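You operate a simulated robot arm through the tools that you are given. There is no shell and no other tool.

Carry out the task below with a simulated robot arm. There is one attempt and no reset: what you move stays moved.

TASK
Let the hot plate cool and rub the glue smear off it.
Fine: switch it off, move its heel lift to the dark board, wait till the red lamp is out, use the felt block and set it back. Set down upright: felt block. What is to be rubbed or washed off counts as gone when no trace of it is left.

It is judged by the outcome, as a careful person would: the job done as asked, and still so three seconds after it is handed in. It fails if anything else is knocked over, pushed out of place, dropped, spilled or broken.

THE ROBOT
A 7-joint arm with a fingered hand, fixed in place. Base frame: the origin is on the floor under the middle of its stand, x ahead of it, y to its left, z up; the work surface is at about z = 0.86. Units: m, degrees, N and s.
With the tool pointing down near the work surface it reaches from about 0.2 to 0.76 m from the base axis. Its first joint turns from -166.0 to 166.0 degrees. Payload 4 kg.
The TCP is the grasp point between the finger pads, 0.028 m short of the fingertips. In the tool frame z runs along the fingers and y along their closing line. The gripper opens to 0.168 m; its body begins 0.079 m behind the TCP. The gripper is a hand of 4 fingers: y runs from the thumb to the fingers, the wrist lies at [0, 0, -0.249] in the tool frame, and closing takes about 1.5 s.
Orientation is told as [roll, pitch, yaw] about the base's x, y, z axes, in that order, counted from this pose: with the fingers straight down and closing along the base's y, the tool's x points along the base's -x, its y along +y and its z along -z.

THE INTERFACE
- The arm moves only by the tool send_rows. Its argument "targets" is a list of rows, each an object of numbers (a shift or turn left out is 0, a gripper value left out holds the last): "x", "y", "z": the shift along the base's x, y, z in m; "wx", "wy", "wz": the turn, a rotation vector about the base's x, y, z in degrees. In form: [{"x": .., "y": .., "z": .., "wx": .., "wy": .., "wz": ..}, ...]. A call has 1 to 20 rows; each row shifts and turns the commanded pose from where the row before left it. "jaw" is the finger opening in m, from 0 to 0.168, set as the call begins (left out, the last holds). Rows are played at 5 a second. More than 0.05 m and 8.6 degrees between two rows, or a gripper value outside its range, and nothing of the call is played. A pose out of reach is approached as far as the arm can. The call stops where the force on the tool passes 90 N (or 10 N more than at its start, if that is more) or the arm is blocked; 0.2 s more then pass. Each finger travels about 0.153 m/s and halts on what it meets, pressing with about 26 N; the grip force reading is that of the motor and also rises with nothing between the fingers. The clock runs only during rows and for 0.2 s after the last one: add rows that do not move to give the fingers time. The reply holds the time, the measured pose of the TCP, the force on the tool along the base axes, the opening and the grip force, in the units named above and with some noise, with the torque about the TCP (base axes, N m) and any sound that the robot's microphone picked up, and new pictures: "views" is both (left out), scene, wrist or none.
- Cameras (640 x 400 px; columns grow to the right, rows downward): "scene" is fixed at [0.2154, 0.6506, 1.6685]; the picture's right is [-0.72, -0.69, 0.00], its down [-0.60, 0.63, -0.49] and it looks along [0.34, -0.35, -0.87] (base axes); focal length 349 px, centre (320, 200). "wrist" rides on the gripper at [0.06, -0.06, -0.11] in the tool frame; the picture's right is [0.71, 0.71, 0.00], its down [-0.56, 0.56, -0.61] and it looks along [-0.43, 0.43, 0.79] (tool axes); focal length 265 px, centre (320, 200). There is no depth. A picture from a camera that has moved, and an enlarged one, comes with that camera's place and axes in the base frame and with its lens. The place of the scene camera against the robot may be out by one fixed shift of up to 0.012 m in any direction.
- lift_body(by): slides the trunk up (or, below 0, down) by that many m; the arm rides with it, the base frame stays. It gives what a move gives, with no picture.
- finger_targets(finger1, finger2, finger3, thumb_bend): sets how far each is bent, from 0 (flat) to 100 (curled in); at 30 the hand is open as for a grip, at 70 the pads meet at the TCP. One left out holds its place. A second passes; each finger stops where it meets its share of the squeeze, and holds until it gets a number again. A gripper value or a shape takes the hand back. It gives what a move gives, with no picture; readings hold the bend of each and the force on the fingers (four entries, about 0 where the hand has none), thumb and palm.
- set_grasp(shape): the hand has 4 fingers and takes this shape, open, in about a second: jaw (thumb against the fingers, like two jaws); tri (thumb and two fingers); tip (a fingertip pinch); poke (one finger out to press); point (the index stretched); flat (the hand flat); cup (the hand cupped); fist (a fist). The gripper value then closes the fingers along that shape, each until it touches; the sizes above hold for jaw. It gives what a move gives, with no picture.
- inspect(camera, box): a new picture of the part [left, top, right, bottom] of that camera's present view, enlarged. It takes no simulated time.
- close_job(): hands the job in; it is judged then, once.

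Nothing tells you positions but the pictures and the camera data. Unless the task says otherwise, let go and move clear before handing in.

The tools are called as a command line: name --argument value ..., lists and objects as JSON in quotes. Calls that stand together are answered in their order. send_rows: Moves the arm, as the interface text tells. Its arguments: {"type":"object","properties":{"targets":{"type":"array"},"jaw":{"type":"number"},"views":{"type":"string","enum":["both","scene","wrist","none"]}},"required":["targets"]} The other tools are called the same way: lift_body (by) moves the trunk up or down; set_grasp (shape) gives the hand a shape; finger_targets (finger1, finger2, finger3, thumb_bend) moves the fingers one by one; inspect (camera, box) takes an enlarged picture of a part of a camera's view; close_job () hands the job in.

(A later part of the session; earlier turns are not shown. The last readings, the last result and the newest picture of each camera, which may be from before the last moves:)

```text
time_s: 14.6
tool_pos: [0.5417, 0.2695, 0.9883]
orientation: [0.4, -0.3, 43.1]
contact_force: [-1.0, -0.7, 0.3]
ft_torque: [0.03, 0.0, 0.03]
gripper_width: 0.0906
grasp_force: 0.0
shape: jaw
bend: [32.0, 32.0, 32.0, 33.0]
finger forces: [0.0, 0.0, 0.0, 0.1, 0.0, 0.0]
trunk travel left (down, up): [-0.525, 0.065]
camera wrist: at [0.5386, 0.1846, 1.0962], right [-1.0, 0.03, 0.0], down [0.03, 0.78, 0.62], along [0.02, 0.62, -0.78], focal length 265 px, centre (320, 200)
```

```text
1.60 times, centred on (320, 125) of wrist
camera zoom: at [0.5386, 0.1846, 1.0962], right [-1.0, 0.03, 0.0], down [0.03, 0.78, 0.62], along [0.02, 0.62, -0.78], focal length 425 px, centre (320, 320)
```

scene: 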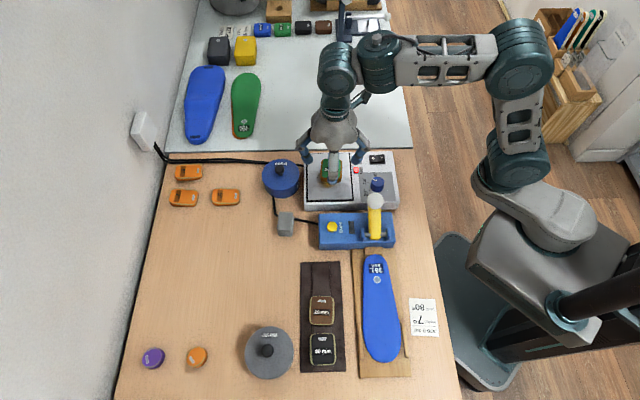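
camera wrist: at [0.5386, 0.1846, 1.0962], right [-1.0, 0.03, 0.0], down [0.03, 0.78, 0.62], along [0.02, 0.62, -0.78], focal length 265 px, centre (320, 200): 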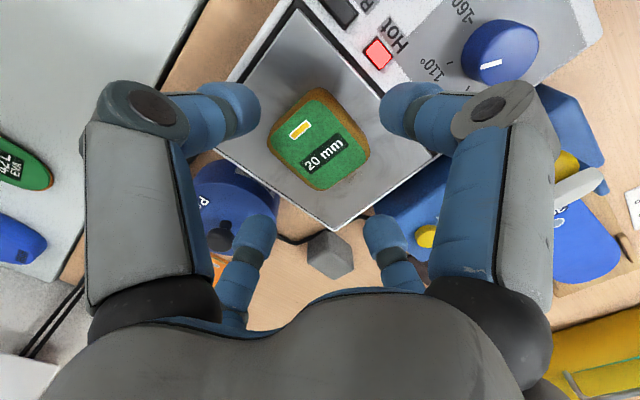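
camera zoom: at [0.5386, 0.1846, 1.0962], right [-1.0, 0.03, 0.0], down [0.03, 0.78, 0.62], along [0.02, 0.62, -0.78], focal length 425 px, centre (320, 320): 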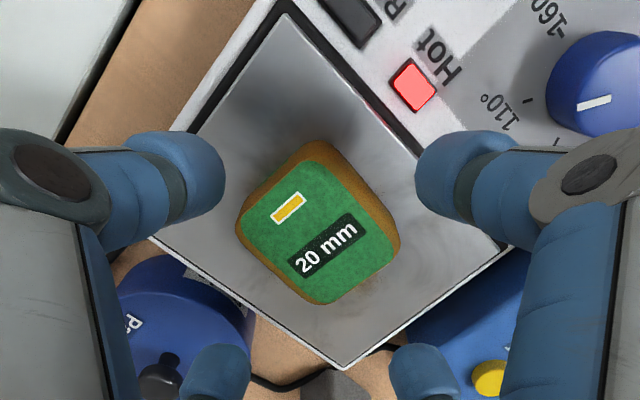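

The lift is now centred under the hand. I'm lowering further toward the plate.

send_rows --targets '[{"z": -0.012}, {"z": -0.012}, {"z": -0.008}]' --views "both"

inspect --camera "scene" --box '[290, 120, 390, 200]'

inspect --camera "wrist" --box '[140, 0, 500, 250]'

```text
time_s: 15.4
tool_pos: [0.5425, 0.2694, 0.9559]
orientation: [0.3, -0.3, 43.1]
contact_force: [-0.1, -0.7, 0.4]
ft_torque: [0.0, -0.03, 0.0]
gripper_width: 0.0904
grasp_force: 0.0
shape: jaw
bend: [32.0, 32.0, 32.0, 33.0]
finger forces: [0.0, 0.0, 0.0, 0.0, 0.0, 0.1]
trunk travel left (down, up): [-0.525, 0.065]
camera wrist: at [0.5394, 0.1845, 1.064], right [-1.0, 0.03, 0.0], down [0.03, 0.78, 0.62], along [0.02, 0.62, -0.78], focal length 265 px, centre (320, 200)
```

scene: 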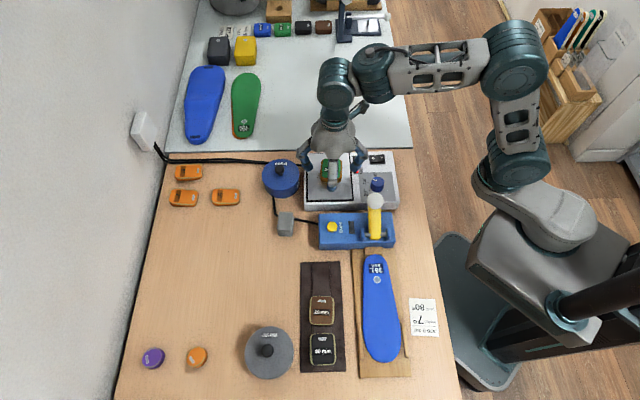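
wrist: 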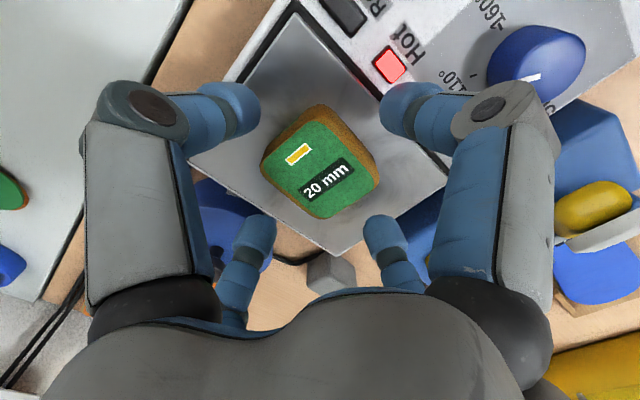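

```text
5.00 times, centred on (340, 160) of scene
camera zoom: at [0.2154, 0.6506, 1.6685], right [-0.72, -0.69, 0.0], down [-0.6, 0.63, -0.49], along [0.34, -0.35, -0.87], focal length 1745 px, centre (220, 400)
```

zoom: 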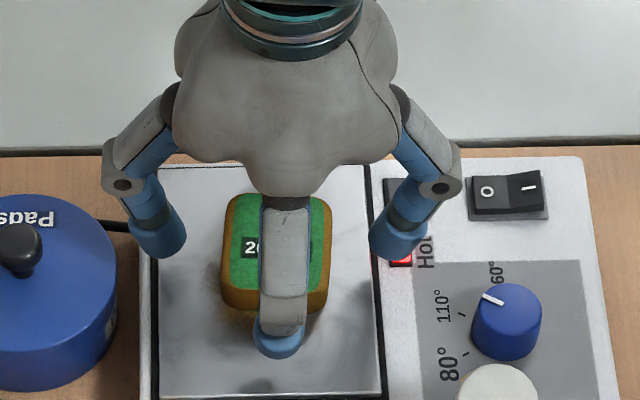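

```text
1.60 times, centred on (320, 125) of wrist
camera zoom: at [0.5394, 0.1845, 1.064], right [-1.0, 0.03, 0.0], down [0.03, 0.78, 0.62], along [0.02, 0.62, -0.78], focal length 425 px, centre (320, 320)
```

zoom: 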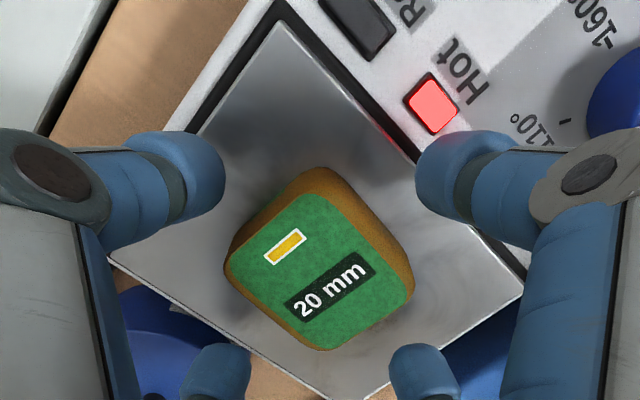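

Clear gap remains below the fingertips. Lowering another 9 mm and checking for contact before closing.

send_rows --targets '[{"z": -0.004}, {"z": -0.003}, {"z": -0.002}]' --views "none"

inspect --camera "scene" --box '[290, 120, 390, 200]'

```text
time_s: 16.2
tool_pos: [0.5416, 0.2712, 0.9466]
orientation: [0.3, -0.2, 43.1]
contact_force: [0.3, 0.0, 0.4]
ft_torque: [0.01, -0.01, 0.04]
gripper_width: 0.0907
grasp_force: 0.1
shape: jaw
bend: [32.0, 32.0, 32.0, 33.0]
finger forces: [0.0, 0.0, 0.1, 0.0, 0.0, 0.1]
trunk travel left (down, up): [-0.525, 0.065]
```

```text
5.00 times, centred on (340, 160) of scene
camera zoom: at [0.2154, 0.6506, 1.6685], right [-0.72, -0.69, 0.0], down [-0.6, 0.63, -0.49], along [0.34, -0.35, -0.87], focal length 1745 px, centre (220, 400)
```

zoom: 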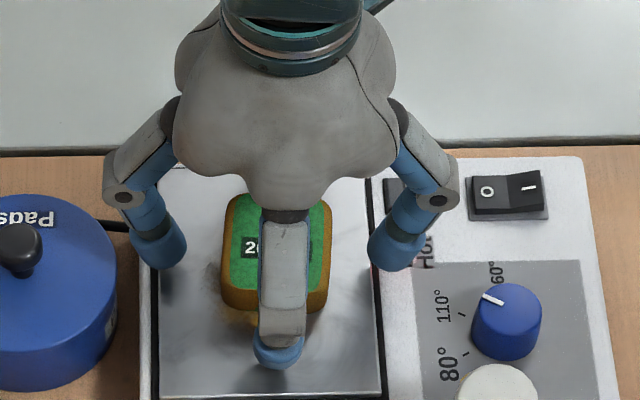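

No contact yet and the fingers are around the lift. Closing on it in two stages.

send_rows --targets '[{"z": -0.002}, {"z": 0}, {"z": 0}]' --jaw 0.062 --views "none"

inspect --camera "scene" --box '[290, 120, 390, 200]'

inspect --camera "wrist" --box '[140, 0, 500, 250]'

```text
time_s: 17.0
tool_pos: [0.541, 0.2696, 0.9452]
orientation: [0.2, -0.3, 43.1]
contact_force: [-0.2, -0.2, -0.4]
ft_torque: [-0.02, -0.02, -0.01]
gripper_width: 0.0625
grasp_force: 0.0
shape: jaw
bend: [79.0, 79.0, 79.0, 41.0]
finger forces: [0.0, 0.0, 0.0, 0.0, 0.0, 0.0]
trunk travel left (down, up): [-0.525, 0.065]
```

```text
5.00 times, centred on (340, 160) of scene
camera zoom: at [0.2154, 0.6506, 1.6685], right [-0.72, -0.69, 0.0], down [-0.6, 0.63, -0.49], along [0.34, -0.35, -0.87], focal length 1745 px, centre (220, 400)
```

zoom: 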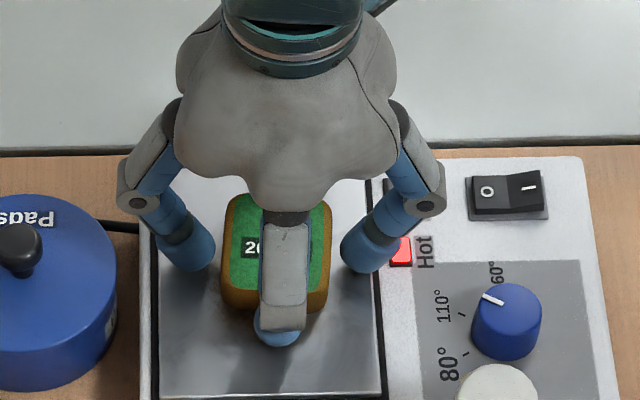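

```text
1.60 times, centred on (320, 125) of wrist
camera zoom: at [0.5389, 0.1842, 1.0532], right [-1.0, 0.03, 0.0], down [0.03, 0.78, 0.62], along [0.02, 0.62, -0.78], focal length 425 px, centre (320, 320)
```

zoom: 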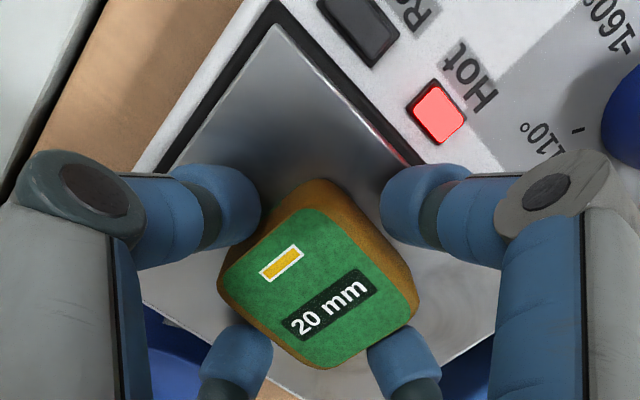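

All four fingertips surround the lift symmetrically. Closing fully onto it.

send_rows --targets '[{"z": 0}, {"z": 0}, {"z": 0}, {"z": 0}]' --jaw 0.03 --views "none"

inspect --camera "scene" --box '[290, 120, 390, 200]'

inspect --camera "wrist" --box '[140, 0, 500, 250]'

```text
time_s: 18.0
tool_pos: [0.5415, 0.2698, 0.945]
orientation: [0.3, -0.3, 43.2]
contact_force: [0.4, -0.4, 0.5]
ft_torque: [0.01, 0.04, -0.05]
gripper_width: 0.0501
grasp_force: 25.8
shape: jaw
bend: [79.0, 79.0, 79.0, 46.0]
finger forces: [22.5, 23.9, 22.9, 0.0, 24.1, 0.0]
trunk travel left (down, up): [-0.525, 0.065]
```

```text
5.00 times, centred on (340, 160) of scene
camera zoom: at [0.2154, 0.6506, 1.6685], right [-0.72, -0.69, 0.0], down [-0.6, 0.63, -0.49], along [0.34, -0.35, -0.87], focal length 1745 px, centre (220, 400)
```

zoom: 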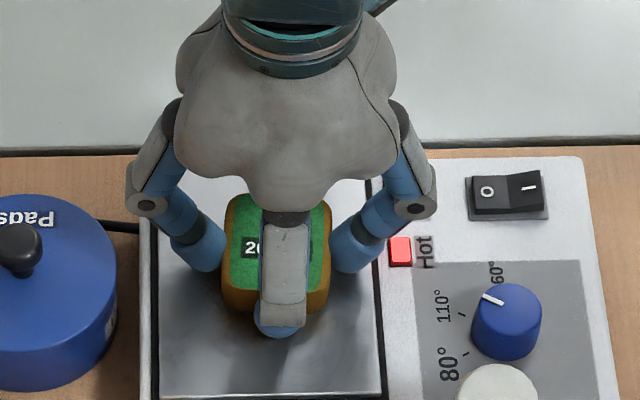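

```text
1.60 times, centred on (320, 125) of wrist
camera zoom: at [0.5389, 0.1843, 1.0532], right [-1.0, 0.03, 0.0], down [0.03, 0.78, 0.62], along [0.02, 0.62, -0.78], focal length 425 px, centre (320, 320)
```

zoom: 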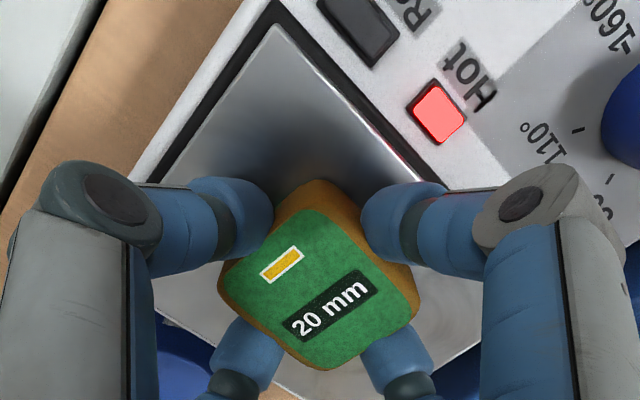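

All four digits hold the lift at about 23 N each. Raising it off the plate and checking.

send_rows --targets '[{"z": 0.006}, {"z": 0.015}, {"z": 0.03}, {"z": 0.04}, {"z": 0.02}]' --views "both"

inspect --camera "scene" --box '[290, 110, 410, 210]'

inspect --camera "wrist" --box '[140, 0, 500, 250]'

```text
time_s: 19.2
tool_pos: [0.5421, 0.2694, 1.0562]
orientation: [0.3, -0.3, 43.1]
contact_force: [-0.1, -0.5, 0.4]
ft_torque: [0.0, 0.01, 0.0]
gripper_width: 0.0497
grasp_force: 25.5
shape: jaw
bend: [79.0, 79.0, 79.0, 46.0]
finger forces: [22.6, 23.9, 22.9, 0.0, 24.2, 0.0]
trunk travel left (down, up): [-0.525, 0.065]
camera wrist: at [0.5396, 0.1838, 1.1643], right [-1.0, 0.03, 0.0], down [0.03, 0.78, 0.62], along [0.02, 0.62, -0.78], focal length 265 px, centre (320, 200)
```

scene: 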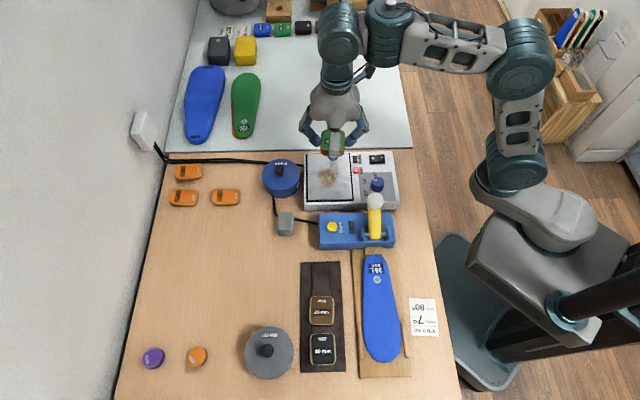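
wrist: 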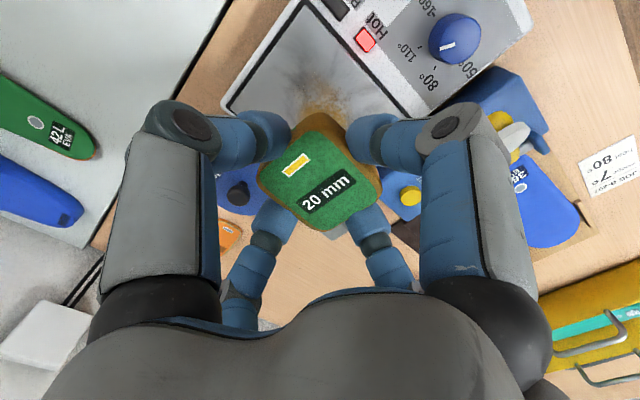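

```text
4.00 times, centred on (350, 160) of scene
camera zoom: at [0.2154, 0.6506, 1.6685], right [-0.72, -0.69, 0.0], down [-0.6, 0.63, -0.49], along [0.34, -0.35, -0.87], focal length 1396 px, centre (200, 360)
```

zoom: 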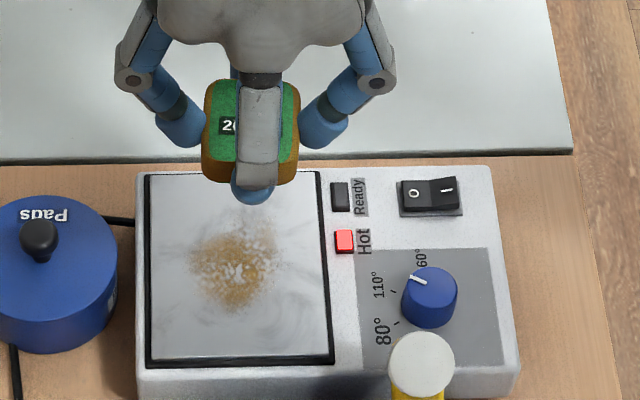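

```text
1.60 times, centred on (320, 125) of wrist
camera zoom: at [0.5396, 0.1838, 1.1643], right [-1.0, 0.03, 0.0], down [0.03, 0.78, 0.62], along [0.02, 0.62, -0.78], focal length 425 px, centre (320, 320)
```

zoom: 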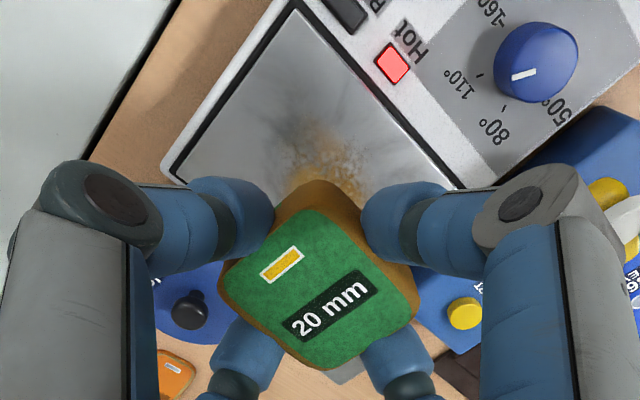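

The smear is now exposed on the plate. On the dark board the gap between its two lifts and the blue device is too narrow for four fingers around the lift, so I'll set the lift back down where it was, and regrasp it with a two-digit pinch across the board's width.

send_rows --targets '[{"z": -0.03}, {"z": -0.03}, {"z": -0.03}, {"z": -0.012}, {"z": -0.005}, {"z": -0.003}]' --views "none"

```text
time_s: 20.6
tool_pos: [0.5431, 0.2693, 0.9464]
orientation: [0.3, -0.3, 43.2]
contact_force: [-0.4, 0.3, -0.3]
ft_torque: [0.01, 0.0, 0.0]
gripper_width: 0.0493
grasp_force: 26.1
shape: jaw
bend: [79.0, 79.0, 79.0, 46.0]
finger forces: [22.5, 24.0, 23.0, 0.0, 24.0, 0.0]
trunk travel left (down, up): [-0.525, 0.065]
```

send_rows --targets '[{"z": -0.0015}, {"z": 0}]' --views "none"

```text
time_s: 21.2
tool_pos: [0.542, 0.2695, 0.9453]
orientation: [0.4, -0.3, 43.2]
contact_force: [0.6, -0.8, 1.9]
ft_torque: [0.0, -0.01, -0.01]
gripper_width: 0.0501
grasp_force: 25.9
shape: jaw
bend: [79.0, 79.0, 79.0, 46.0]
finger forces: [22.7, 24.0, 23.3, 0.1, 24.4, 0.0]
trunk travel left (down, up): [-0.525, 0.065]
```

Touching the plate lightly (about 2 N). Opening and rising.

send_rows --targets '[{"z": 0}, {"z": 0}, {"z": 0}, {"z": 0.02}, {"z": 0.03}, {"z": 0.04}, {"z": 0.03}]' --jaw 0.09 --views "none"

set_grasp --shape "tip"

send_rows --targets '[{"z": 0}]' --views "both"

inspect --camera "scene" --box '[270, 70, 430, 200]'

```text
time_s: 22.8
tool_pos: [0.5402, 0.2717, 1.0653]
orientation: [0.2, -0.3, 43.1]
contact_force: [0.2, 0.3, 0.2]
ft_torque: [0.0, 0.04, 0.02]
gripper_width: 0.0894
grasp_force: 0.1
shape: jaw
bend: [33.0, 33.0, 33.0, 33.0]
finger forces: [0.0, 0.0, 0.0, 0.0, 0.1, 0.1]
trunk travel left (down, up): [-0.525, 0.065]
```

```text
time_s: 23.7
tool_pos: [0.5413, 0.2694, 1.0654]
orientation: [0.3, -0.3, 43.1]
contact_force: [0.0, -0.7, 0.4]
ft_torque: [0.01, -0.05, 0.0]
gripper_width: 0.168
grasp_force: 0.2
shape: tip
bend: [11.0, 30.0, 11.0, 30.0]
finger forces: [0.0, 0.0, 0.0, 0.1, 0.0, 0.1]
trunk travel left (down, up): [-0.525, 0.065]
```

```text
time_s: 24.1
tool_pos: [0.5418, 0.2702, 1.0649]
orientation: [0.3, -0.3, 43.1]
contact_force: [-0.4, -0.1, 0.1]
ft_torque: [0.04, 0.0, 0.01]
gripper_width: 0.1679
grasp_force: 0.1
shape: tip
bend: [11.0, 30.0, 11.0, 30.0]
finger forces: [0.0, 0.0, 0.0, 0.1, 0.1, 0.0]
trunk travel left (down, up): [-0.525, 0.065]
camera wrist: at [0.5384, 0.1842, 1.1728], right [-1.0, 0.03, 0.0], down [0.03, 0.78, 0.62], along [0.02, 0.62, -0.78], focal length 265 px, centre (320, 200)
```

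scene: 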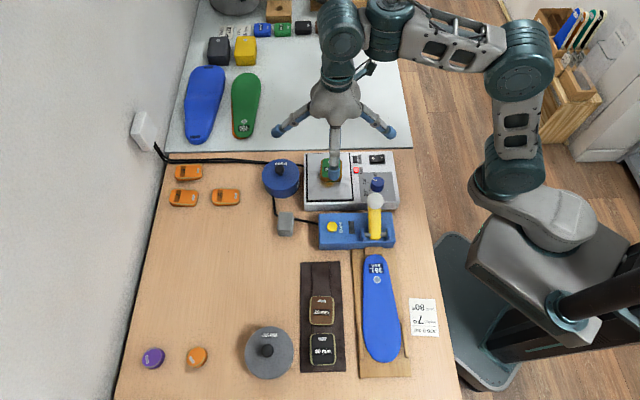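
wrist: 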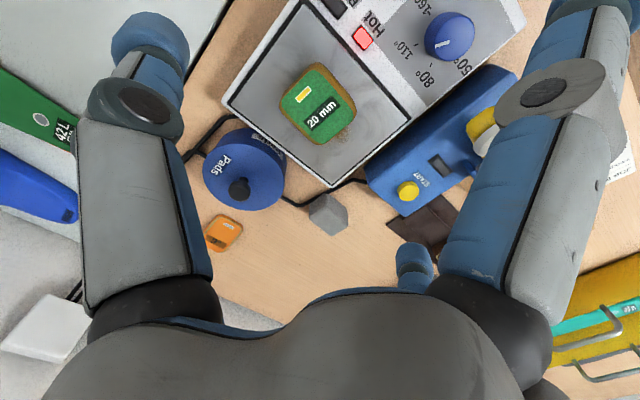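

```text
3.08 times, centred on (350, 135) of scene
camera zoom: at [0.2154, 0.6506, 1.6685], right [-0.72, -0.69, 0.0], down [-0.6, 0.63, -0.49], along [0.34, -0.35, -0.87], focal length 1074 px, centre (228, 400)
```

zoom: 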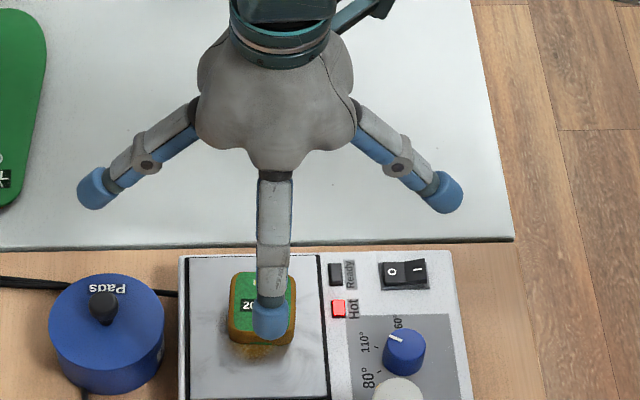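

In the "tip" shape fingers 1 and 3 splay out too far, so instead I'll curl fingers 1 and 3 fully and pinch with thumb and finger 2. Testing that hand form in the air here.

finger_targets --finger1 100 --finger3 100 --finger2 30 --thumb_bend 30

send_rows --targets '[{"z": 0.02}]' --views "both"

inspect --camera "scene" --box '[270, 70, 430, 200]'

inspect --camera "wrist" --box '[140, 0, 500, 250]'

```text
time_s: 25.1
tool_pos: [0.5406, 0.2703, 1.0654]
orientation: [0.3, -0.3, 43.1]
contact_force: [1.1, 0.7, 0.0]
ft_torque: [0.03, 0.0, 0.02]
gripper_width: 0.0785
grasp_force: 0.1
shape: fingers
bend: [73.0, 30.0, 73.0, 30.0]
finger forces: [0.1, 0.1, 0.0, 0.0, 0.0, 0.0]
trunk travel left (down, up): [-0.525, 0.065]
```

```text
time_s: 25.5
tool_pos: [0.5417, 0.2682, 1.0846]
orientation: [0.3, -0.3, 43.0]
contact_force: [0.2, -0.6, 0.0]
ft_torque: [0.1, 0.03, -0.01]
gripper_width: 0.0789
grasp_force: 0.1
shape: fingers
bend: [73.0, 30.0, 73.0, 30.0]
finger forces: [0.1, 0.0, 0.0, 0.1, 0.1, 0.0]
trunk travel left (down, up): [-0.525, 0.065]
camera wrist: at [0.539, 0.1819, 1.1922], right [-1.0, 0.04, 0.0], down [0.03, 0.78, 0.62], along [0.02, 0.62, -0.78], focal length 265 px, centre (320, 200)
```

scene: 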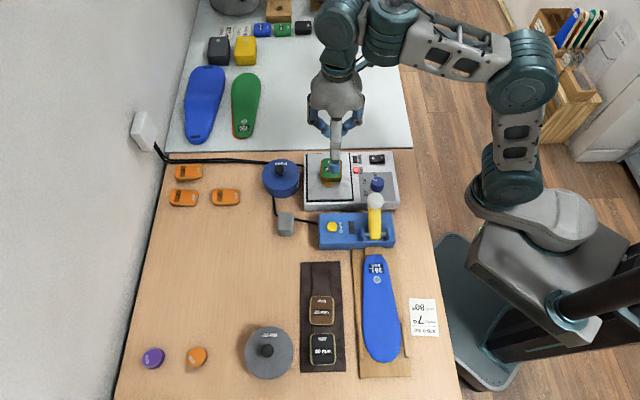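
wrist: 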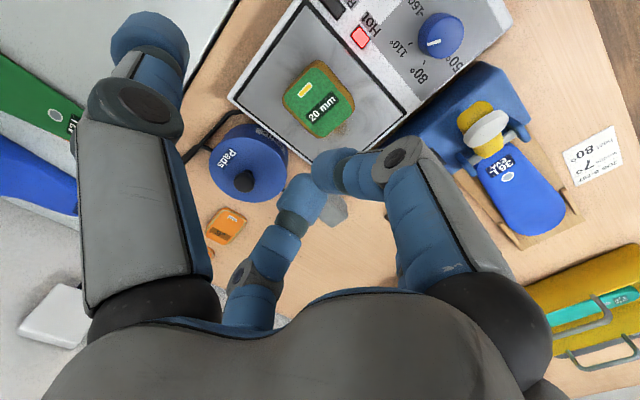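

```text
3.08 times, centred on (350, 135) of scene
camera zoom: at [0.2154, 0.6506, 1.6685], right [-0.72, -0.69, 0.0], down [-0.6, 0.63, -0.49], along [0.34, -0.35, -0.87], focal length 1074 px, centre (228, 400)
```

zoom: 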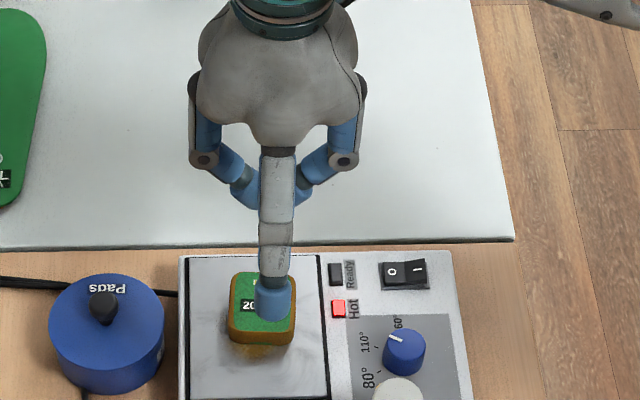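

```text
1.60 times, centred on (320, 125) of wrist
camera zoom: at [0.539, 0.1819, 1.1922], right [-1.0, 0.04, 0.0], down [0.03, 0.78, 0.62], along [0.02, 0.62, -0.78], focal length 425 px, centre (320, 320)
```

zoom: 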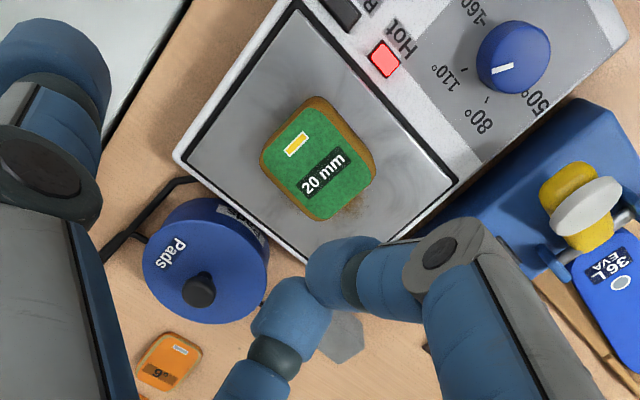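

Fingers 1 and 3 reached only 73 after one second; letting them continue curling.

finger_targets --finger1 100 --finger3 100

inspect --camera "scene" --box '[270, 70, 430, 200]'

inspect --camera "wrist" --box '[140, 50, 500, 300]'

```text
time_s: 26.5
tool_pos: [0.5406, 0.2687, 1.084]
orientation: [0.3, -0.4, 43.2]
contact_force: [-0.5, -0.3, 0.0]
ft_torque: [0.02, 0.0, -0.01]
gripper_width: 0.0789
grasp_force: 0.1
shape: fingers
bend: [74.0, 30.0, 74.0, 30.0]
finger forces: [0.1, 0.1, 0.1, 0.1, 0.0, 0.0]
trunk travel left (down, up): [-0.525, 0.065]
```

```text
3.08 times, centred on (350, 135) of scene
camera zoom: at [0.2154, 0.6506, 1.6685], right [-0.72, -0.69, 0.0], down [-0.6, 0.63, -0.49], along [0.34, -0.35, -0.87], focal length 1074 px, centre (228, 400)
```

zoom: 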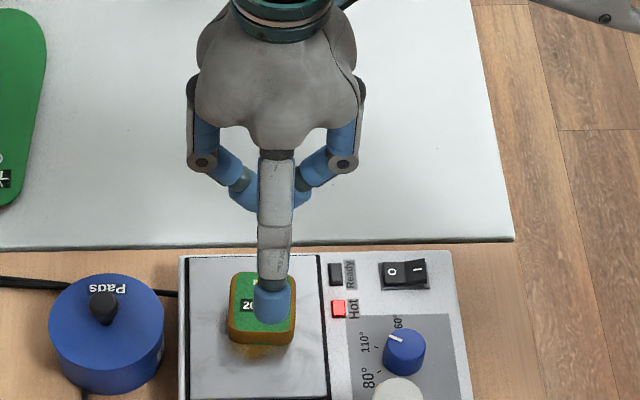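

```text
1.60 times, centred on (320, 175) of wrist
camera zoom: at [0.5383, 0.1842, 1.1922], right [-1.0, 0.03, 0.0], down [0.03, 0.78, 0.62], along [0.02, 0.62, -0.78], focal length 425 px, centre (320, 240)
```

zoom: 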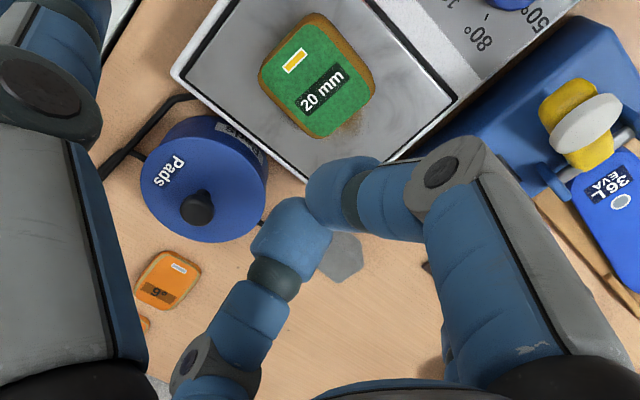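

They meet each other too low. The poke shape curled them higher, so I'll go via poke and then open only finger 2 and the thumb; meanwhile I turn the hand so the pinch lies across the board's width.

set_grasp --shape "poke"

finger_targets --finger2 30 --thumb_bend 30

send_rows --targets '[{"wz": -8.2}, {"wz": -8.2}, {"wz": -8.2}, {"wz": -8.2}, {"wz": -8.2}, {"wz": -8.2}, {"wz": -8.2}, {"wz": -8.2}, {"wz": -8.2}, {"wz": -8.2}, {"wz": -7}]' --views "both"

inspect --camera "scene" --box '[270, 70, 430, 200]'

inspect --camera "wrist" --box '[140, 50, 500, 300]'

```text
time_s: 27.4
tool_pos: [0.5412, 0.2685, 1.0849]
orientation: [0.3, -0.3, 43.1]
contact_force: [-0.4, 0.2, 0.1]
ft_torque: [0.03, -0.03, 0.0]
gripper_width: 0.0
grasp_force: 0.1
shape: poke
bend: [100.0, 100.0, 100.0, 70.0]
finger forces: [0.1, 0.0, 0.0, 0.1, 0.0, 0.0]
trunk travel left (down, up): [-0.525, 0.065]
```

```text
time_s: 28.4
tool_pos: [0.5409, 0.2685, 1.0844]
orientation: [0.4, -0.3, 43.1]
contact_force: [-0.6, -1.1, 0.3]
ft_torque: [0.02, -0.01, 0.02]
gripper_width: 0.0861
grasp_force: 0.1
shape: fingers
bend: [100.0, 30.0, 100.0, 30.0]
finger forces: [0.1, 0.1, 0.0, 0.0, 0.0, 0.1]
trunk travel left (down, up): [-0.525, 0.065]
```

```text
time_s: 30.8
tool_pos: [0.5415, 0.2691, 1.0851]
orientation: [0.2, -0.4, -46.1]
contact_force: [0.4, -0.4, 0.4]
ft_torque: [-0.03, 0.0, 0.0]
gripper_width: 0.086
grasp_force: 0.1
shape: fingers
bend: [100.0, 30.0, 100.0, 30.0]
finger forces: [0.0, 0.1, 0.0, 0.1, 0.0, 0.0]
trunk travel left (down, up): [-0.525, 0.065]
camera wrist: at [0.4557, 0.2717, 1.1922], right [0.02, 1.0, 0.0], down [0.78, -0.01, 0.62], along [0.62, -0.01, -0.78], focal length 265 px, centre (320, 200)
```

scene: 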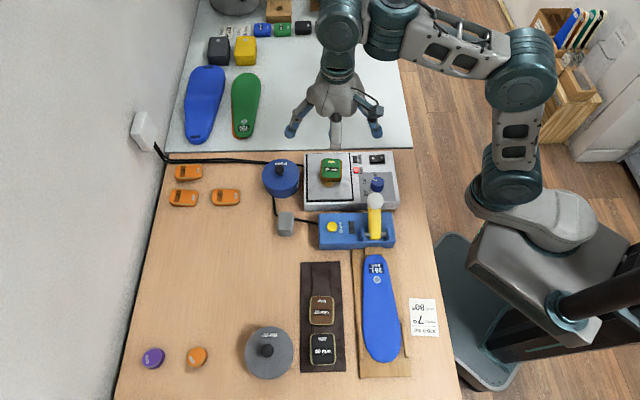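
wrist: 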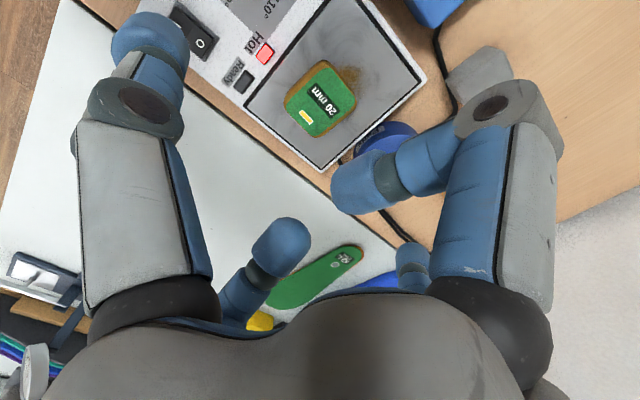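

```text
3.08 times, centred on (350, 135) of scene
camera zoom: at [0.2154, 0.6506, 1.6685], right [-0.72, -0.69, 0.0], down [-0.6, 0.63, -0.49], along [0.34, -0.35, -0.87], focal length 1074 px, centre (228, 400)
```

zoom: 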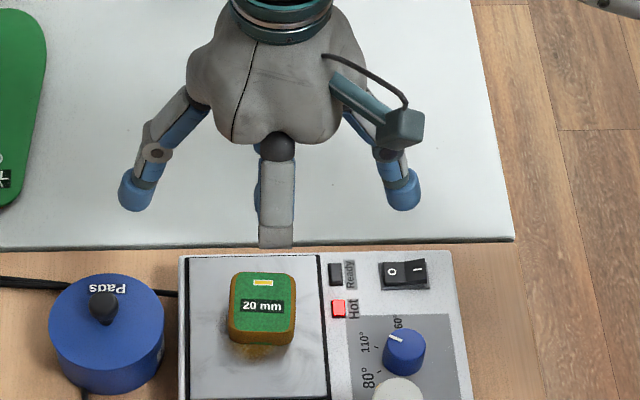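

```text
1.60 times, centred on (320, 175) of wrist
camera zoom: at [0.4557, 0.2717, 1.1922], right [0.02, 1.0, 0.0], down [0.78, -0.01, 0.62], along [0.62, -0.01, -0.78], focal length 425 px, centre (320, 240)
```

zoom: 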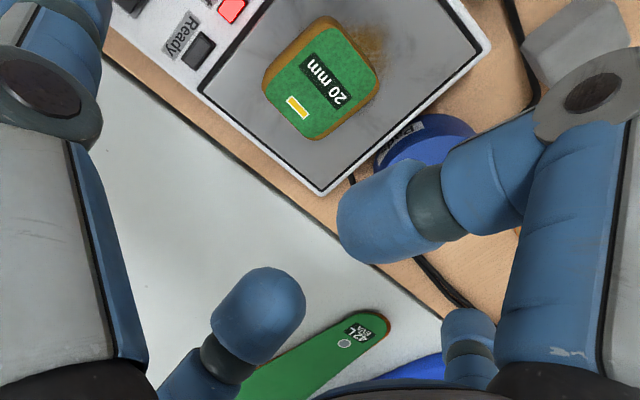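

The thumb and finger 2 are now open across the lift with fingers 1 and 3 curled up. I narrow the pinch a little and descend around the lift.

finger_targets --finger2 36 --thumb_bend 36

send_rows --targets '[{"x": -0.001, "z": -0.04}, {"z": -0.04}, {"z": -0.03}, {"z": -0.015}]' --views "both"

inspect --camera "scene" --box '[270, 90, 430, 210]'

inspect --camera "wrist" --box '[140, 0, 500, 250]'

```text
time_s: 31.8
tool_pos: [0.5421, 0.2694, 1.0836]
orientation: [0.3, -0.3, -45.9]
contact_force: [0.1, 0.4, 1.2]
ft_torque: [0.01, -0.03, 0.04]
gripper_width: 0.0772
grasp_force: 0.0
shape: fingers
bend: [100.0, 36.0, 100.0, 36.0]
finger forces: [0.1, 0.0, 0.0, 0.0, 0.0, 0.1]
trunk travel left (down, up): [-0.525, 0.065]
```

```text
time_s: 32.8
tool_pos: [0.542, 0.2713, 0.9588]
orientation: [0.2, -0.3, -45.8]
contact_force: [0.5, 0.2, 0.2]
ft_torque: [0.0, -0.03, 0.02]
gripper_width: 0.077
grasp_force: 0.1
shape: fingers
bend: [100.0, 36.0, 100.0, 36.0]
finger forces: [0.1, 0.1, 0.1, 0.0, 0.1, 0.0]
trunk travel left (down, up): [-0.525, 0.065]
camera wrist: at [0.4551, 0.2728, 1.0671], right [0.02, 1.0, 0.0], down [0.78, -0.01, 0.62], along [0.62, -0.01, -0.78], focal length 265 px, centre (320, 200)
```

scene: 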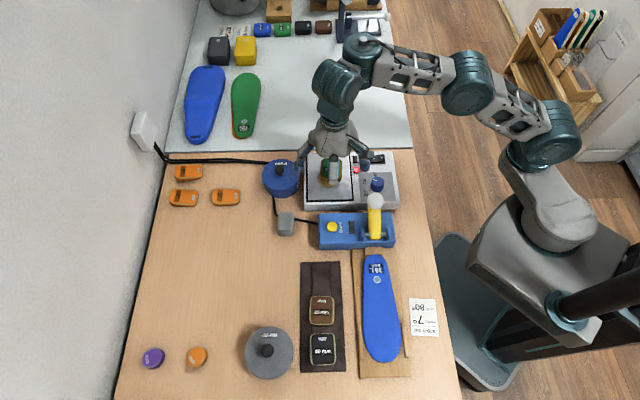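
wrist: 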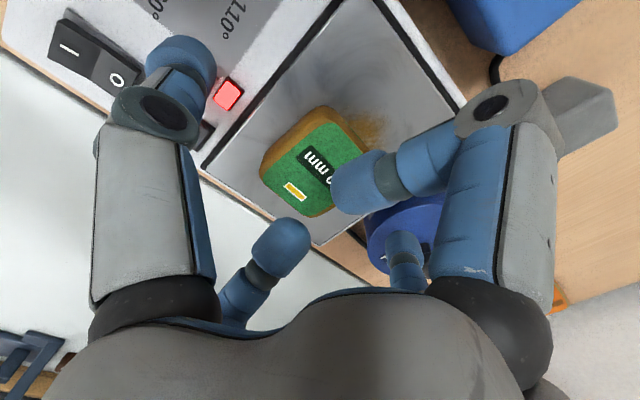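

```text
3.33 times, centred on (350, 150) of scene
camera zoom: at [0.2154, 0.6506, 1.6685], right [-0.72, -0.69, 0.0], down [-0.6, 0.63, -0.49], along [0.34, -0.35, -0.87], focal length 1163 px, centre (220, 367)
```

zoom: 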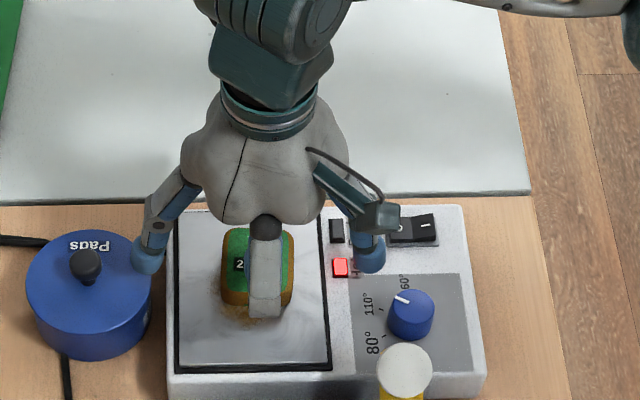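

```text
1.60 times, centred on (320, 125) of wrist
camera zoom: at [0.4551, 0.2728, 1.0671], right [0.02, 1.0, 0.0], down [0.78, -0.01, 0.62], along [0.62, -0.01, -0.78], focal length 425 px, centre (320, 320)
```

zoom: 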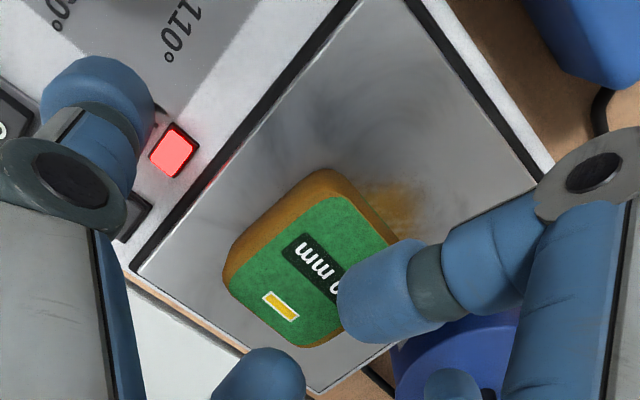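

The opening is still wide with finger 2 near the jar's rim, so I close the pinch further before going lower.

finger_targets --finger2 50 --thumb_bend 50

inspect --camera "scene" --box '[270, 90, 430, 210]'

inspect --camera "wrist" --box '[140, 0, 500, 250]'

```text
time_s: 33.8
tool_pos: [0.5403, 0.2701, 0.9594]
orientation: [0.3, -0.3, -45.9]
contact_force: [-0.5, -0.2, -0.8]
ft_torque: [0.01, -0.02, 0.02]
gripper_width: 0.0543
grasp_force: 0.0
shape: fingers
bend: [100.0, 50.0, 100.0, 50.0]
finger forces: [0.0, 0.0, 0.0, 0.0, 0.0, 0.0]
trunk travel left (down, up): [-0.525, 0.065]
```

```text
3.33 times, centred on (350, 150) of scene
camera zoom: at [0.2154, 0.6506, 1.6685], right [-0.72, -0.69, 0.0], down [-0.6, 0.63, -0.49], along [0.34, -0.35, -0.87], focal length 1163 px, centre (220, 367)
```

zoom: 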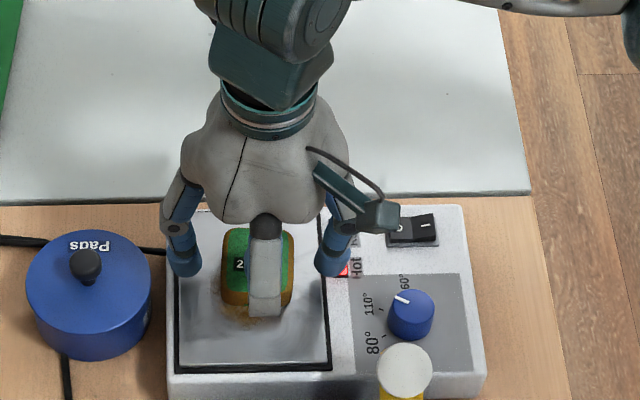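

```text
1.60 times, centred on (320, 125) of wrist
camera zoom: at [0.4555, 0.2724, 1.0674], right [0.02, 1.0, 0.0], down [0.78, -0.01, 0.62], along [0.62, -0.01, -0.78], focal length 425 px, centre (320, 320)
```

zoom: 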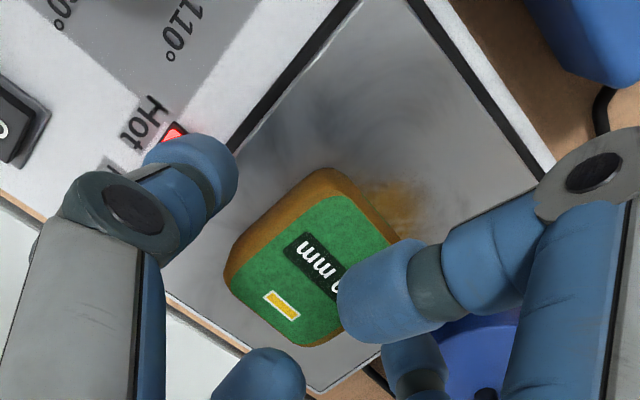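

The fingertips now straddle the lift and sit nearly at plate level. I raise 4 mm and close the pinch.

send_rows --targets '[{"z": 0.004}]' --views "none"

finger_targets --finger2 58 --thumb_bend 58

inspect --camera "scene" --box '[290, 120, 390, 200]'

inspect --camera "wrist" --box '[140, 0, 500, 250]'

```text
time_s: 34.2
tool_pos: [0.5423, 0.2697, 0.9636]
orientation: [0.2, -0.2, -45.9]
contact_force: [-0.4, -0.9, 0.4]
ft_torque: [-0.01, 0.0, 0.04]
gripper_width: 0.0542
grasp_force: 0.0
shape: fingers
bend: [100.0, 50.0, 100.0, 50.0]
finger forces: [0.0, 0.0, 0.0, 0.0, 0.0, 0.0]
trunk travel left (down, up): [-0.525, 0.065]
```

```text
time_s: 35.2
tool_pos: [0.5425, 0.2713, 0.9626]
orientation: [0.4, -0.4, -45.9]
contact_force: [-0.3, -0.4, 0.5]
ft_torque: [0.04, 0.01, 0.01]
gripper_width: 0.0431
grasp_force: 0.1
shape: fingers
bend: [100.0, 57.0, 100.0, 57.0]
finger forces: [0.0, 0.0, 0.0, 0.0, 0.0, 0.0]
trunk travel left (down, up): [-0.525, 0.065]
```

```text
5.00 times, centred on (340, 160) of scene
camera zoom: at [0.2154, 0.6506, 1.6685], right [-0.72, -0.69, 0.0], down [-0.6, 0.63, -0.49], along [0.34, -0.35, -0.87], focal length 1745 px, centre (220, 400)
```

zoom: 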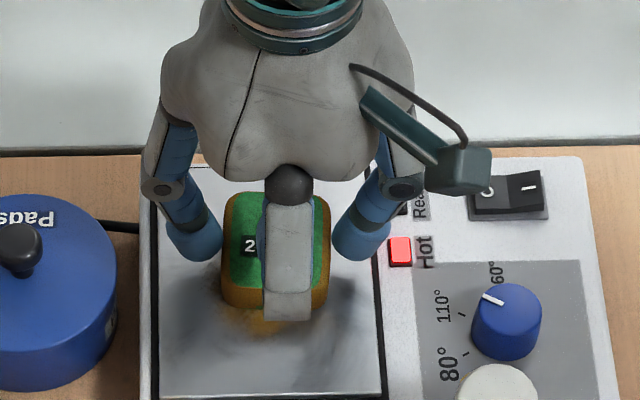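

```text
1.60 times, centred on (320, 125) of wrist
camera zoom: at [0.4555, 0.2723, 1.0707], right [0.02, 1.0, 0.0], down [0.78, -0.01, 0.62], along [0.62, -0.01, -0.78], focal length 425 px, centre (320, 320)
```

zoom: 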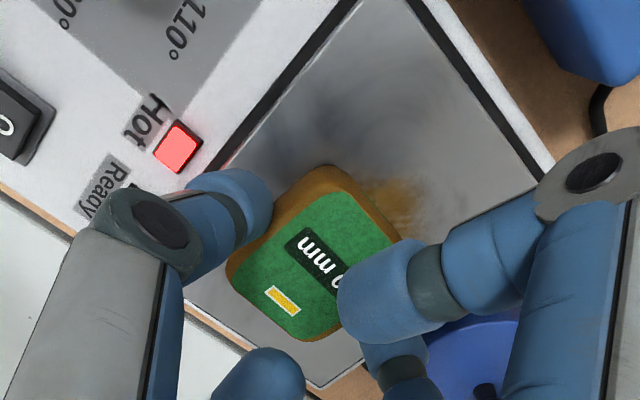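

The tips are just outside the lift. Closing to grip.

finger_targets --finger2 75 --thumb_bend 75

inspect --camera "scene" --box '[290, 120, 390, 200]'

inspect --camera "wrist" --box '[140, 0, 500, 250]'

```text
time_s: 36.2
tool_pos: [0.5412, 0.2688, 0.964]
orientation: [0.5, -0.4, -45.9]
contact_force: [0.0, -2.1, 16.7]
ft_torque: [0.34, -0.39, -0.02]
gripper_width: 0.0298
grasp_force: 16.0
shape: fingers
bend: [100.0, 57.0, 100.0, 66.0]
finger forces: [0.1, 19.3, 0.0, 0.0, 13.1, 0.0]
trunk travel left (down, up): [-0.525, 0.065]
```

```text
5.00 times, centred on (340, 160) of scene
camera zoom: at [0.2154, 0.6506, 1.6685], right [-0.72, -0.69, 0.0], down [-0.6, 0.63, -0.49], along [0.34, -0.35, -0.87], focal length 1745 px, centre (220, 400)
```

zoom: 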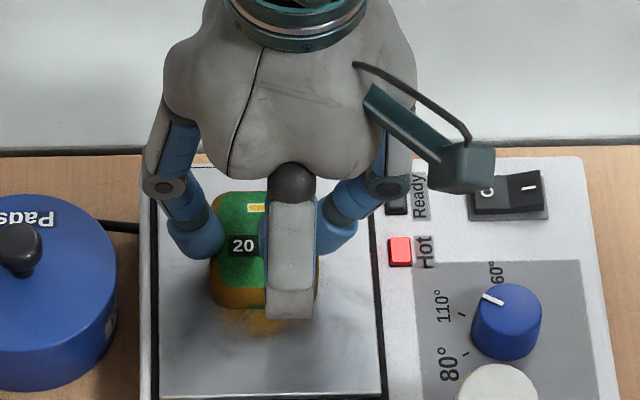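

```text
1.60 times, centred on (320, 125) of wrist
camera zoom: at [0.4546, 0.2715, 1.072], right [0.02, 1.0, 0.0], down [0.78, -0.01, 0.62], along [0.62, -0.01, -0.78], focal length 425 px, centre (320, 320)
```

zoom: 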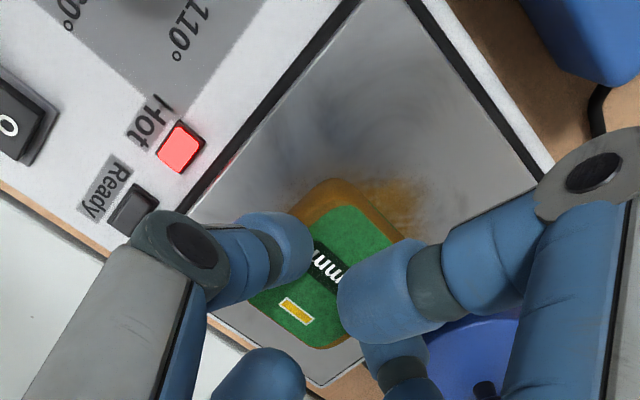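

The thumb rode up onto the lift's top instead of its side — I was too high. Opening again right away and checking where the lift is.

finger_targets --finger2 50 --thumb_bend 50

inspect --camera "scene" --box '[290, 120, 390, 200]'

inspect --camera "wrist" --box '[140, 0, 500, 250]'

```text
time_s: 37.2
tool_pos: [0.542, 0.2703, 0.9624]
orientation: [0.3, -0.3, -45.9]
contact_force: [-0.5, -0.1, -0.9]
ft_torque: [0.02, -0.02, 0.04]
gripper_width: 0.0543
grasp_force: 0.0
shape: fingers
bend: [100.0, 50.0, 100.0, 50.0]
finger forces: [0.0, 0.0, 0.0, 0.1, 0.0, 0.0]
trunk travel left (down, up): [-0.525, 0.065]
```

```text
5.00 times, centred on (340, 160) of scene
camera zoom: at [0.2154, 0.6506, 1.6685], right [-0.72, -0.69, 0.0], down [-0.6, 0.63, -0.49], along [0.34, -0.35, -0.87], focal length 1745 px, centre (220, 400)
```

zoom: 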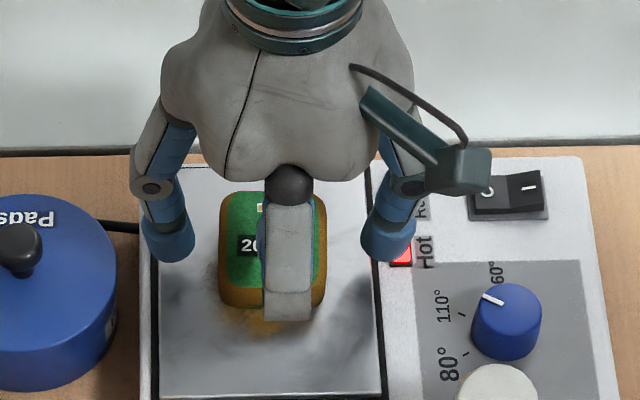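

```text
1.60 times, centred on (320, 125) of wrist
camera zoom: at [0.4555, 0.2723, 1.0706], right [0.02, 1.0, 0.0], down [0.78, -0.01, 0.62], along [0.62, -0.01, -0.78], focal length 425 px, centre (320, 320)
```

zoom: 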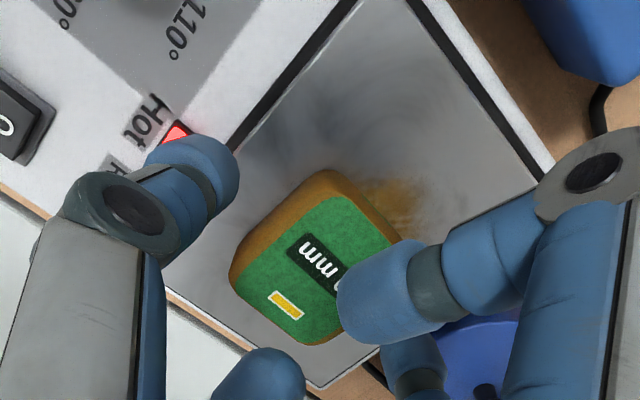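

The lift barely moved. I close to just outside it, then lower about 15 mm, watching for plate contact.

finger_targets --finger2 55 --thumb_bend 55

send_rows --targets '[{"z": -0.005}, {"z": -0.004}, {"z": -0.003}]' --views "none"

inspect --camera "scene" --box '[290, 120, 390, 200]'

inspect --camera "wrist" --box '[140, 0, 500, 250]'

```text
time_s: 38.2
tool_pos: [0.5428, 0.2705, 0.9621]
orientation: [0.3, -0.2, -45.9]
contact_force: [0.1, 0.1, -0.1]
ft_torque: [0.03, -0.01, 0.01]
gripper_width: 0.0464
grasp_force: 0.0
shape: fingers
bend: [100.0, 55.0, 100.0, 55.0]
finger forces: [0.1, 0.1, 0.1, 0.0, 0.0, 0.0]
trunk travel left (down, up): [-0.525, 0.065]
```

```text
time_s: 39.0
tool_pos: [0.5407, 0.2706, 0.9508]
orientation: [0.3, -0.2, -45.9]
contact_force: [-0.1, 0.0, -1.0]
ft_torque: [-0.01, 0.0, 0.01]
gripper_width: 0.0464
grasp_force: 0.1
shape: fingers
bend: [100.0, 55.0, 100.0, 55.0]
finger forces: [0.0, 0.1, 0.0, 0.0, 0.1, 0.0]
trunk travel left (down, up): [-0.525, 0.065]
```

```text
5.00 times, centred on (340, 160) of scene
camera zoom: at [0.2154, 0.6506, 1.6685], right [-0.72, -0.69, 0.0], down [-0.6, 0.63, -0.49], along [0.34, -0.35, -0.87], focal length 1745 px, centre (220, 400)
```

zoom: 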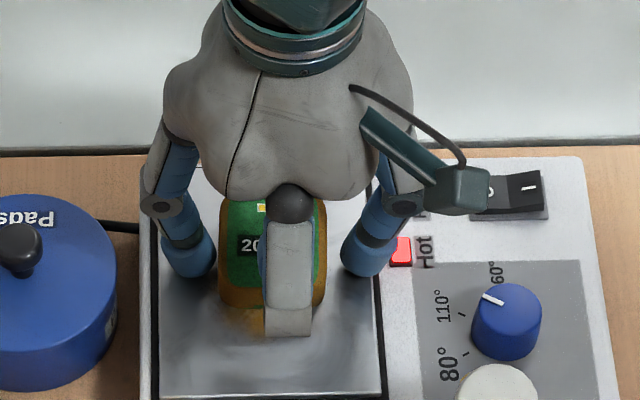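

```text
1.60 times, centred on (320, 125) of wrist
camera zoom: at [0.4542, 0.2726, 1.0583], right [0.02, 1.0, 0.0], down [0.78, -0.01, 0.62], along [0.62, -0.01, -0.78], focal length 425 px, centre (320, 320)
```

zoom: 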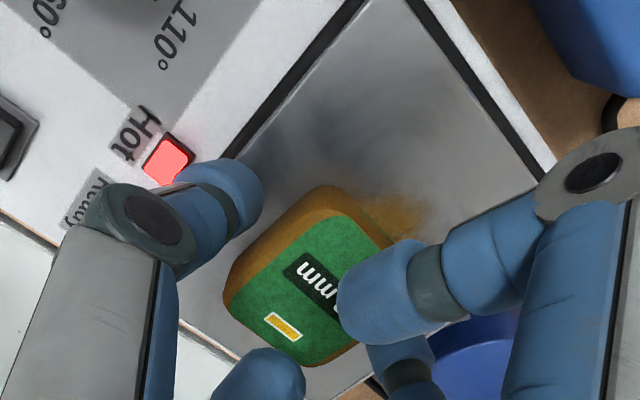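

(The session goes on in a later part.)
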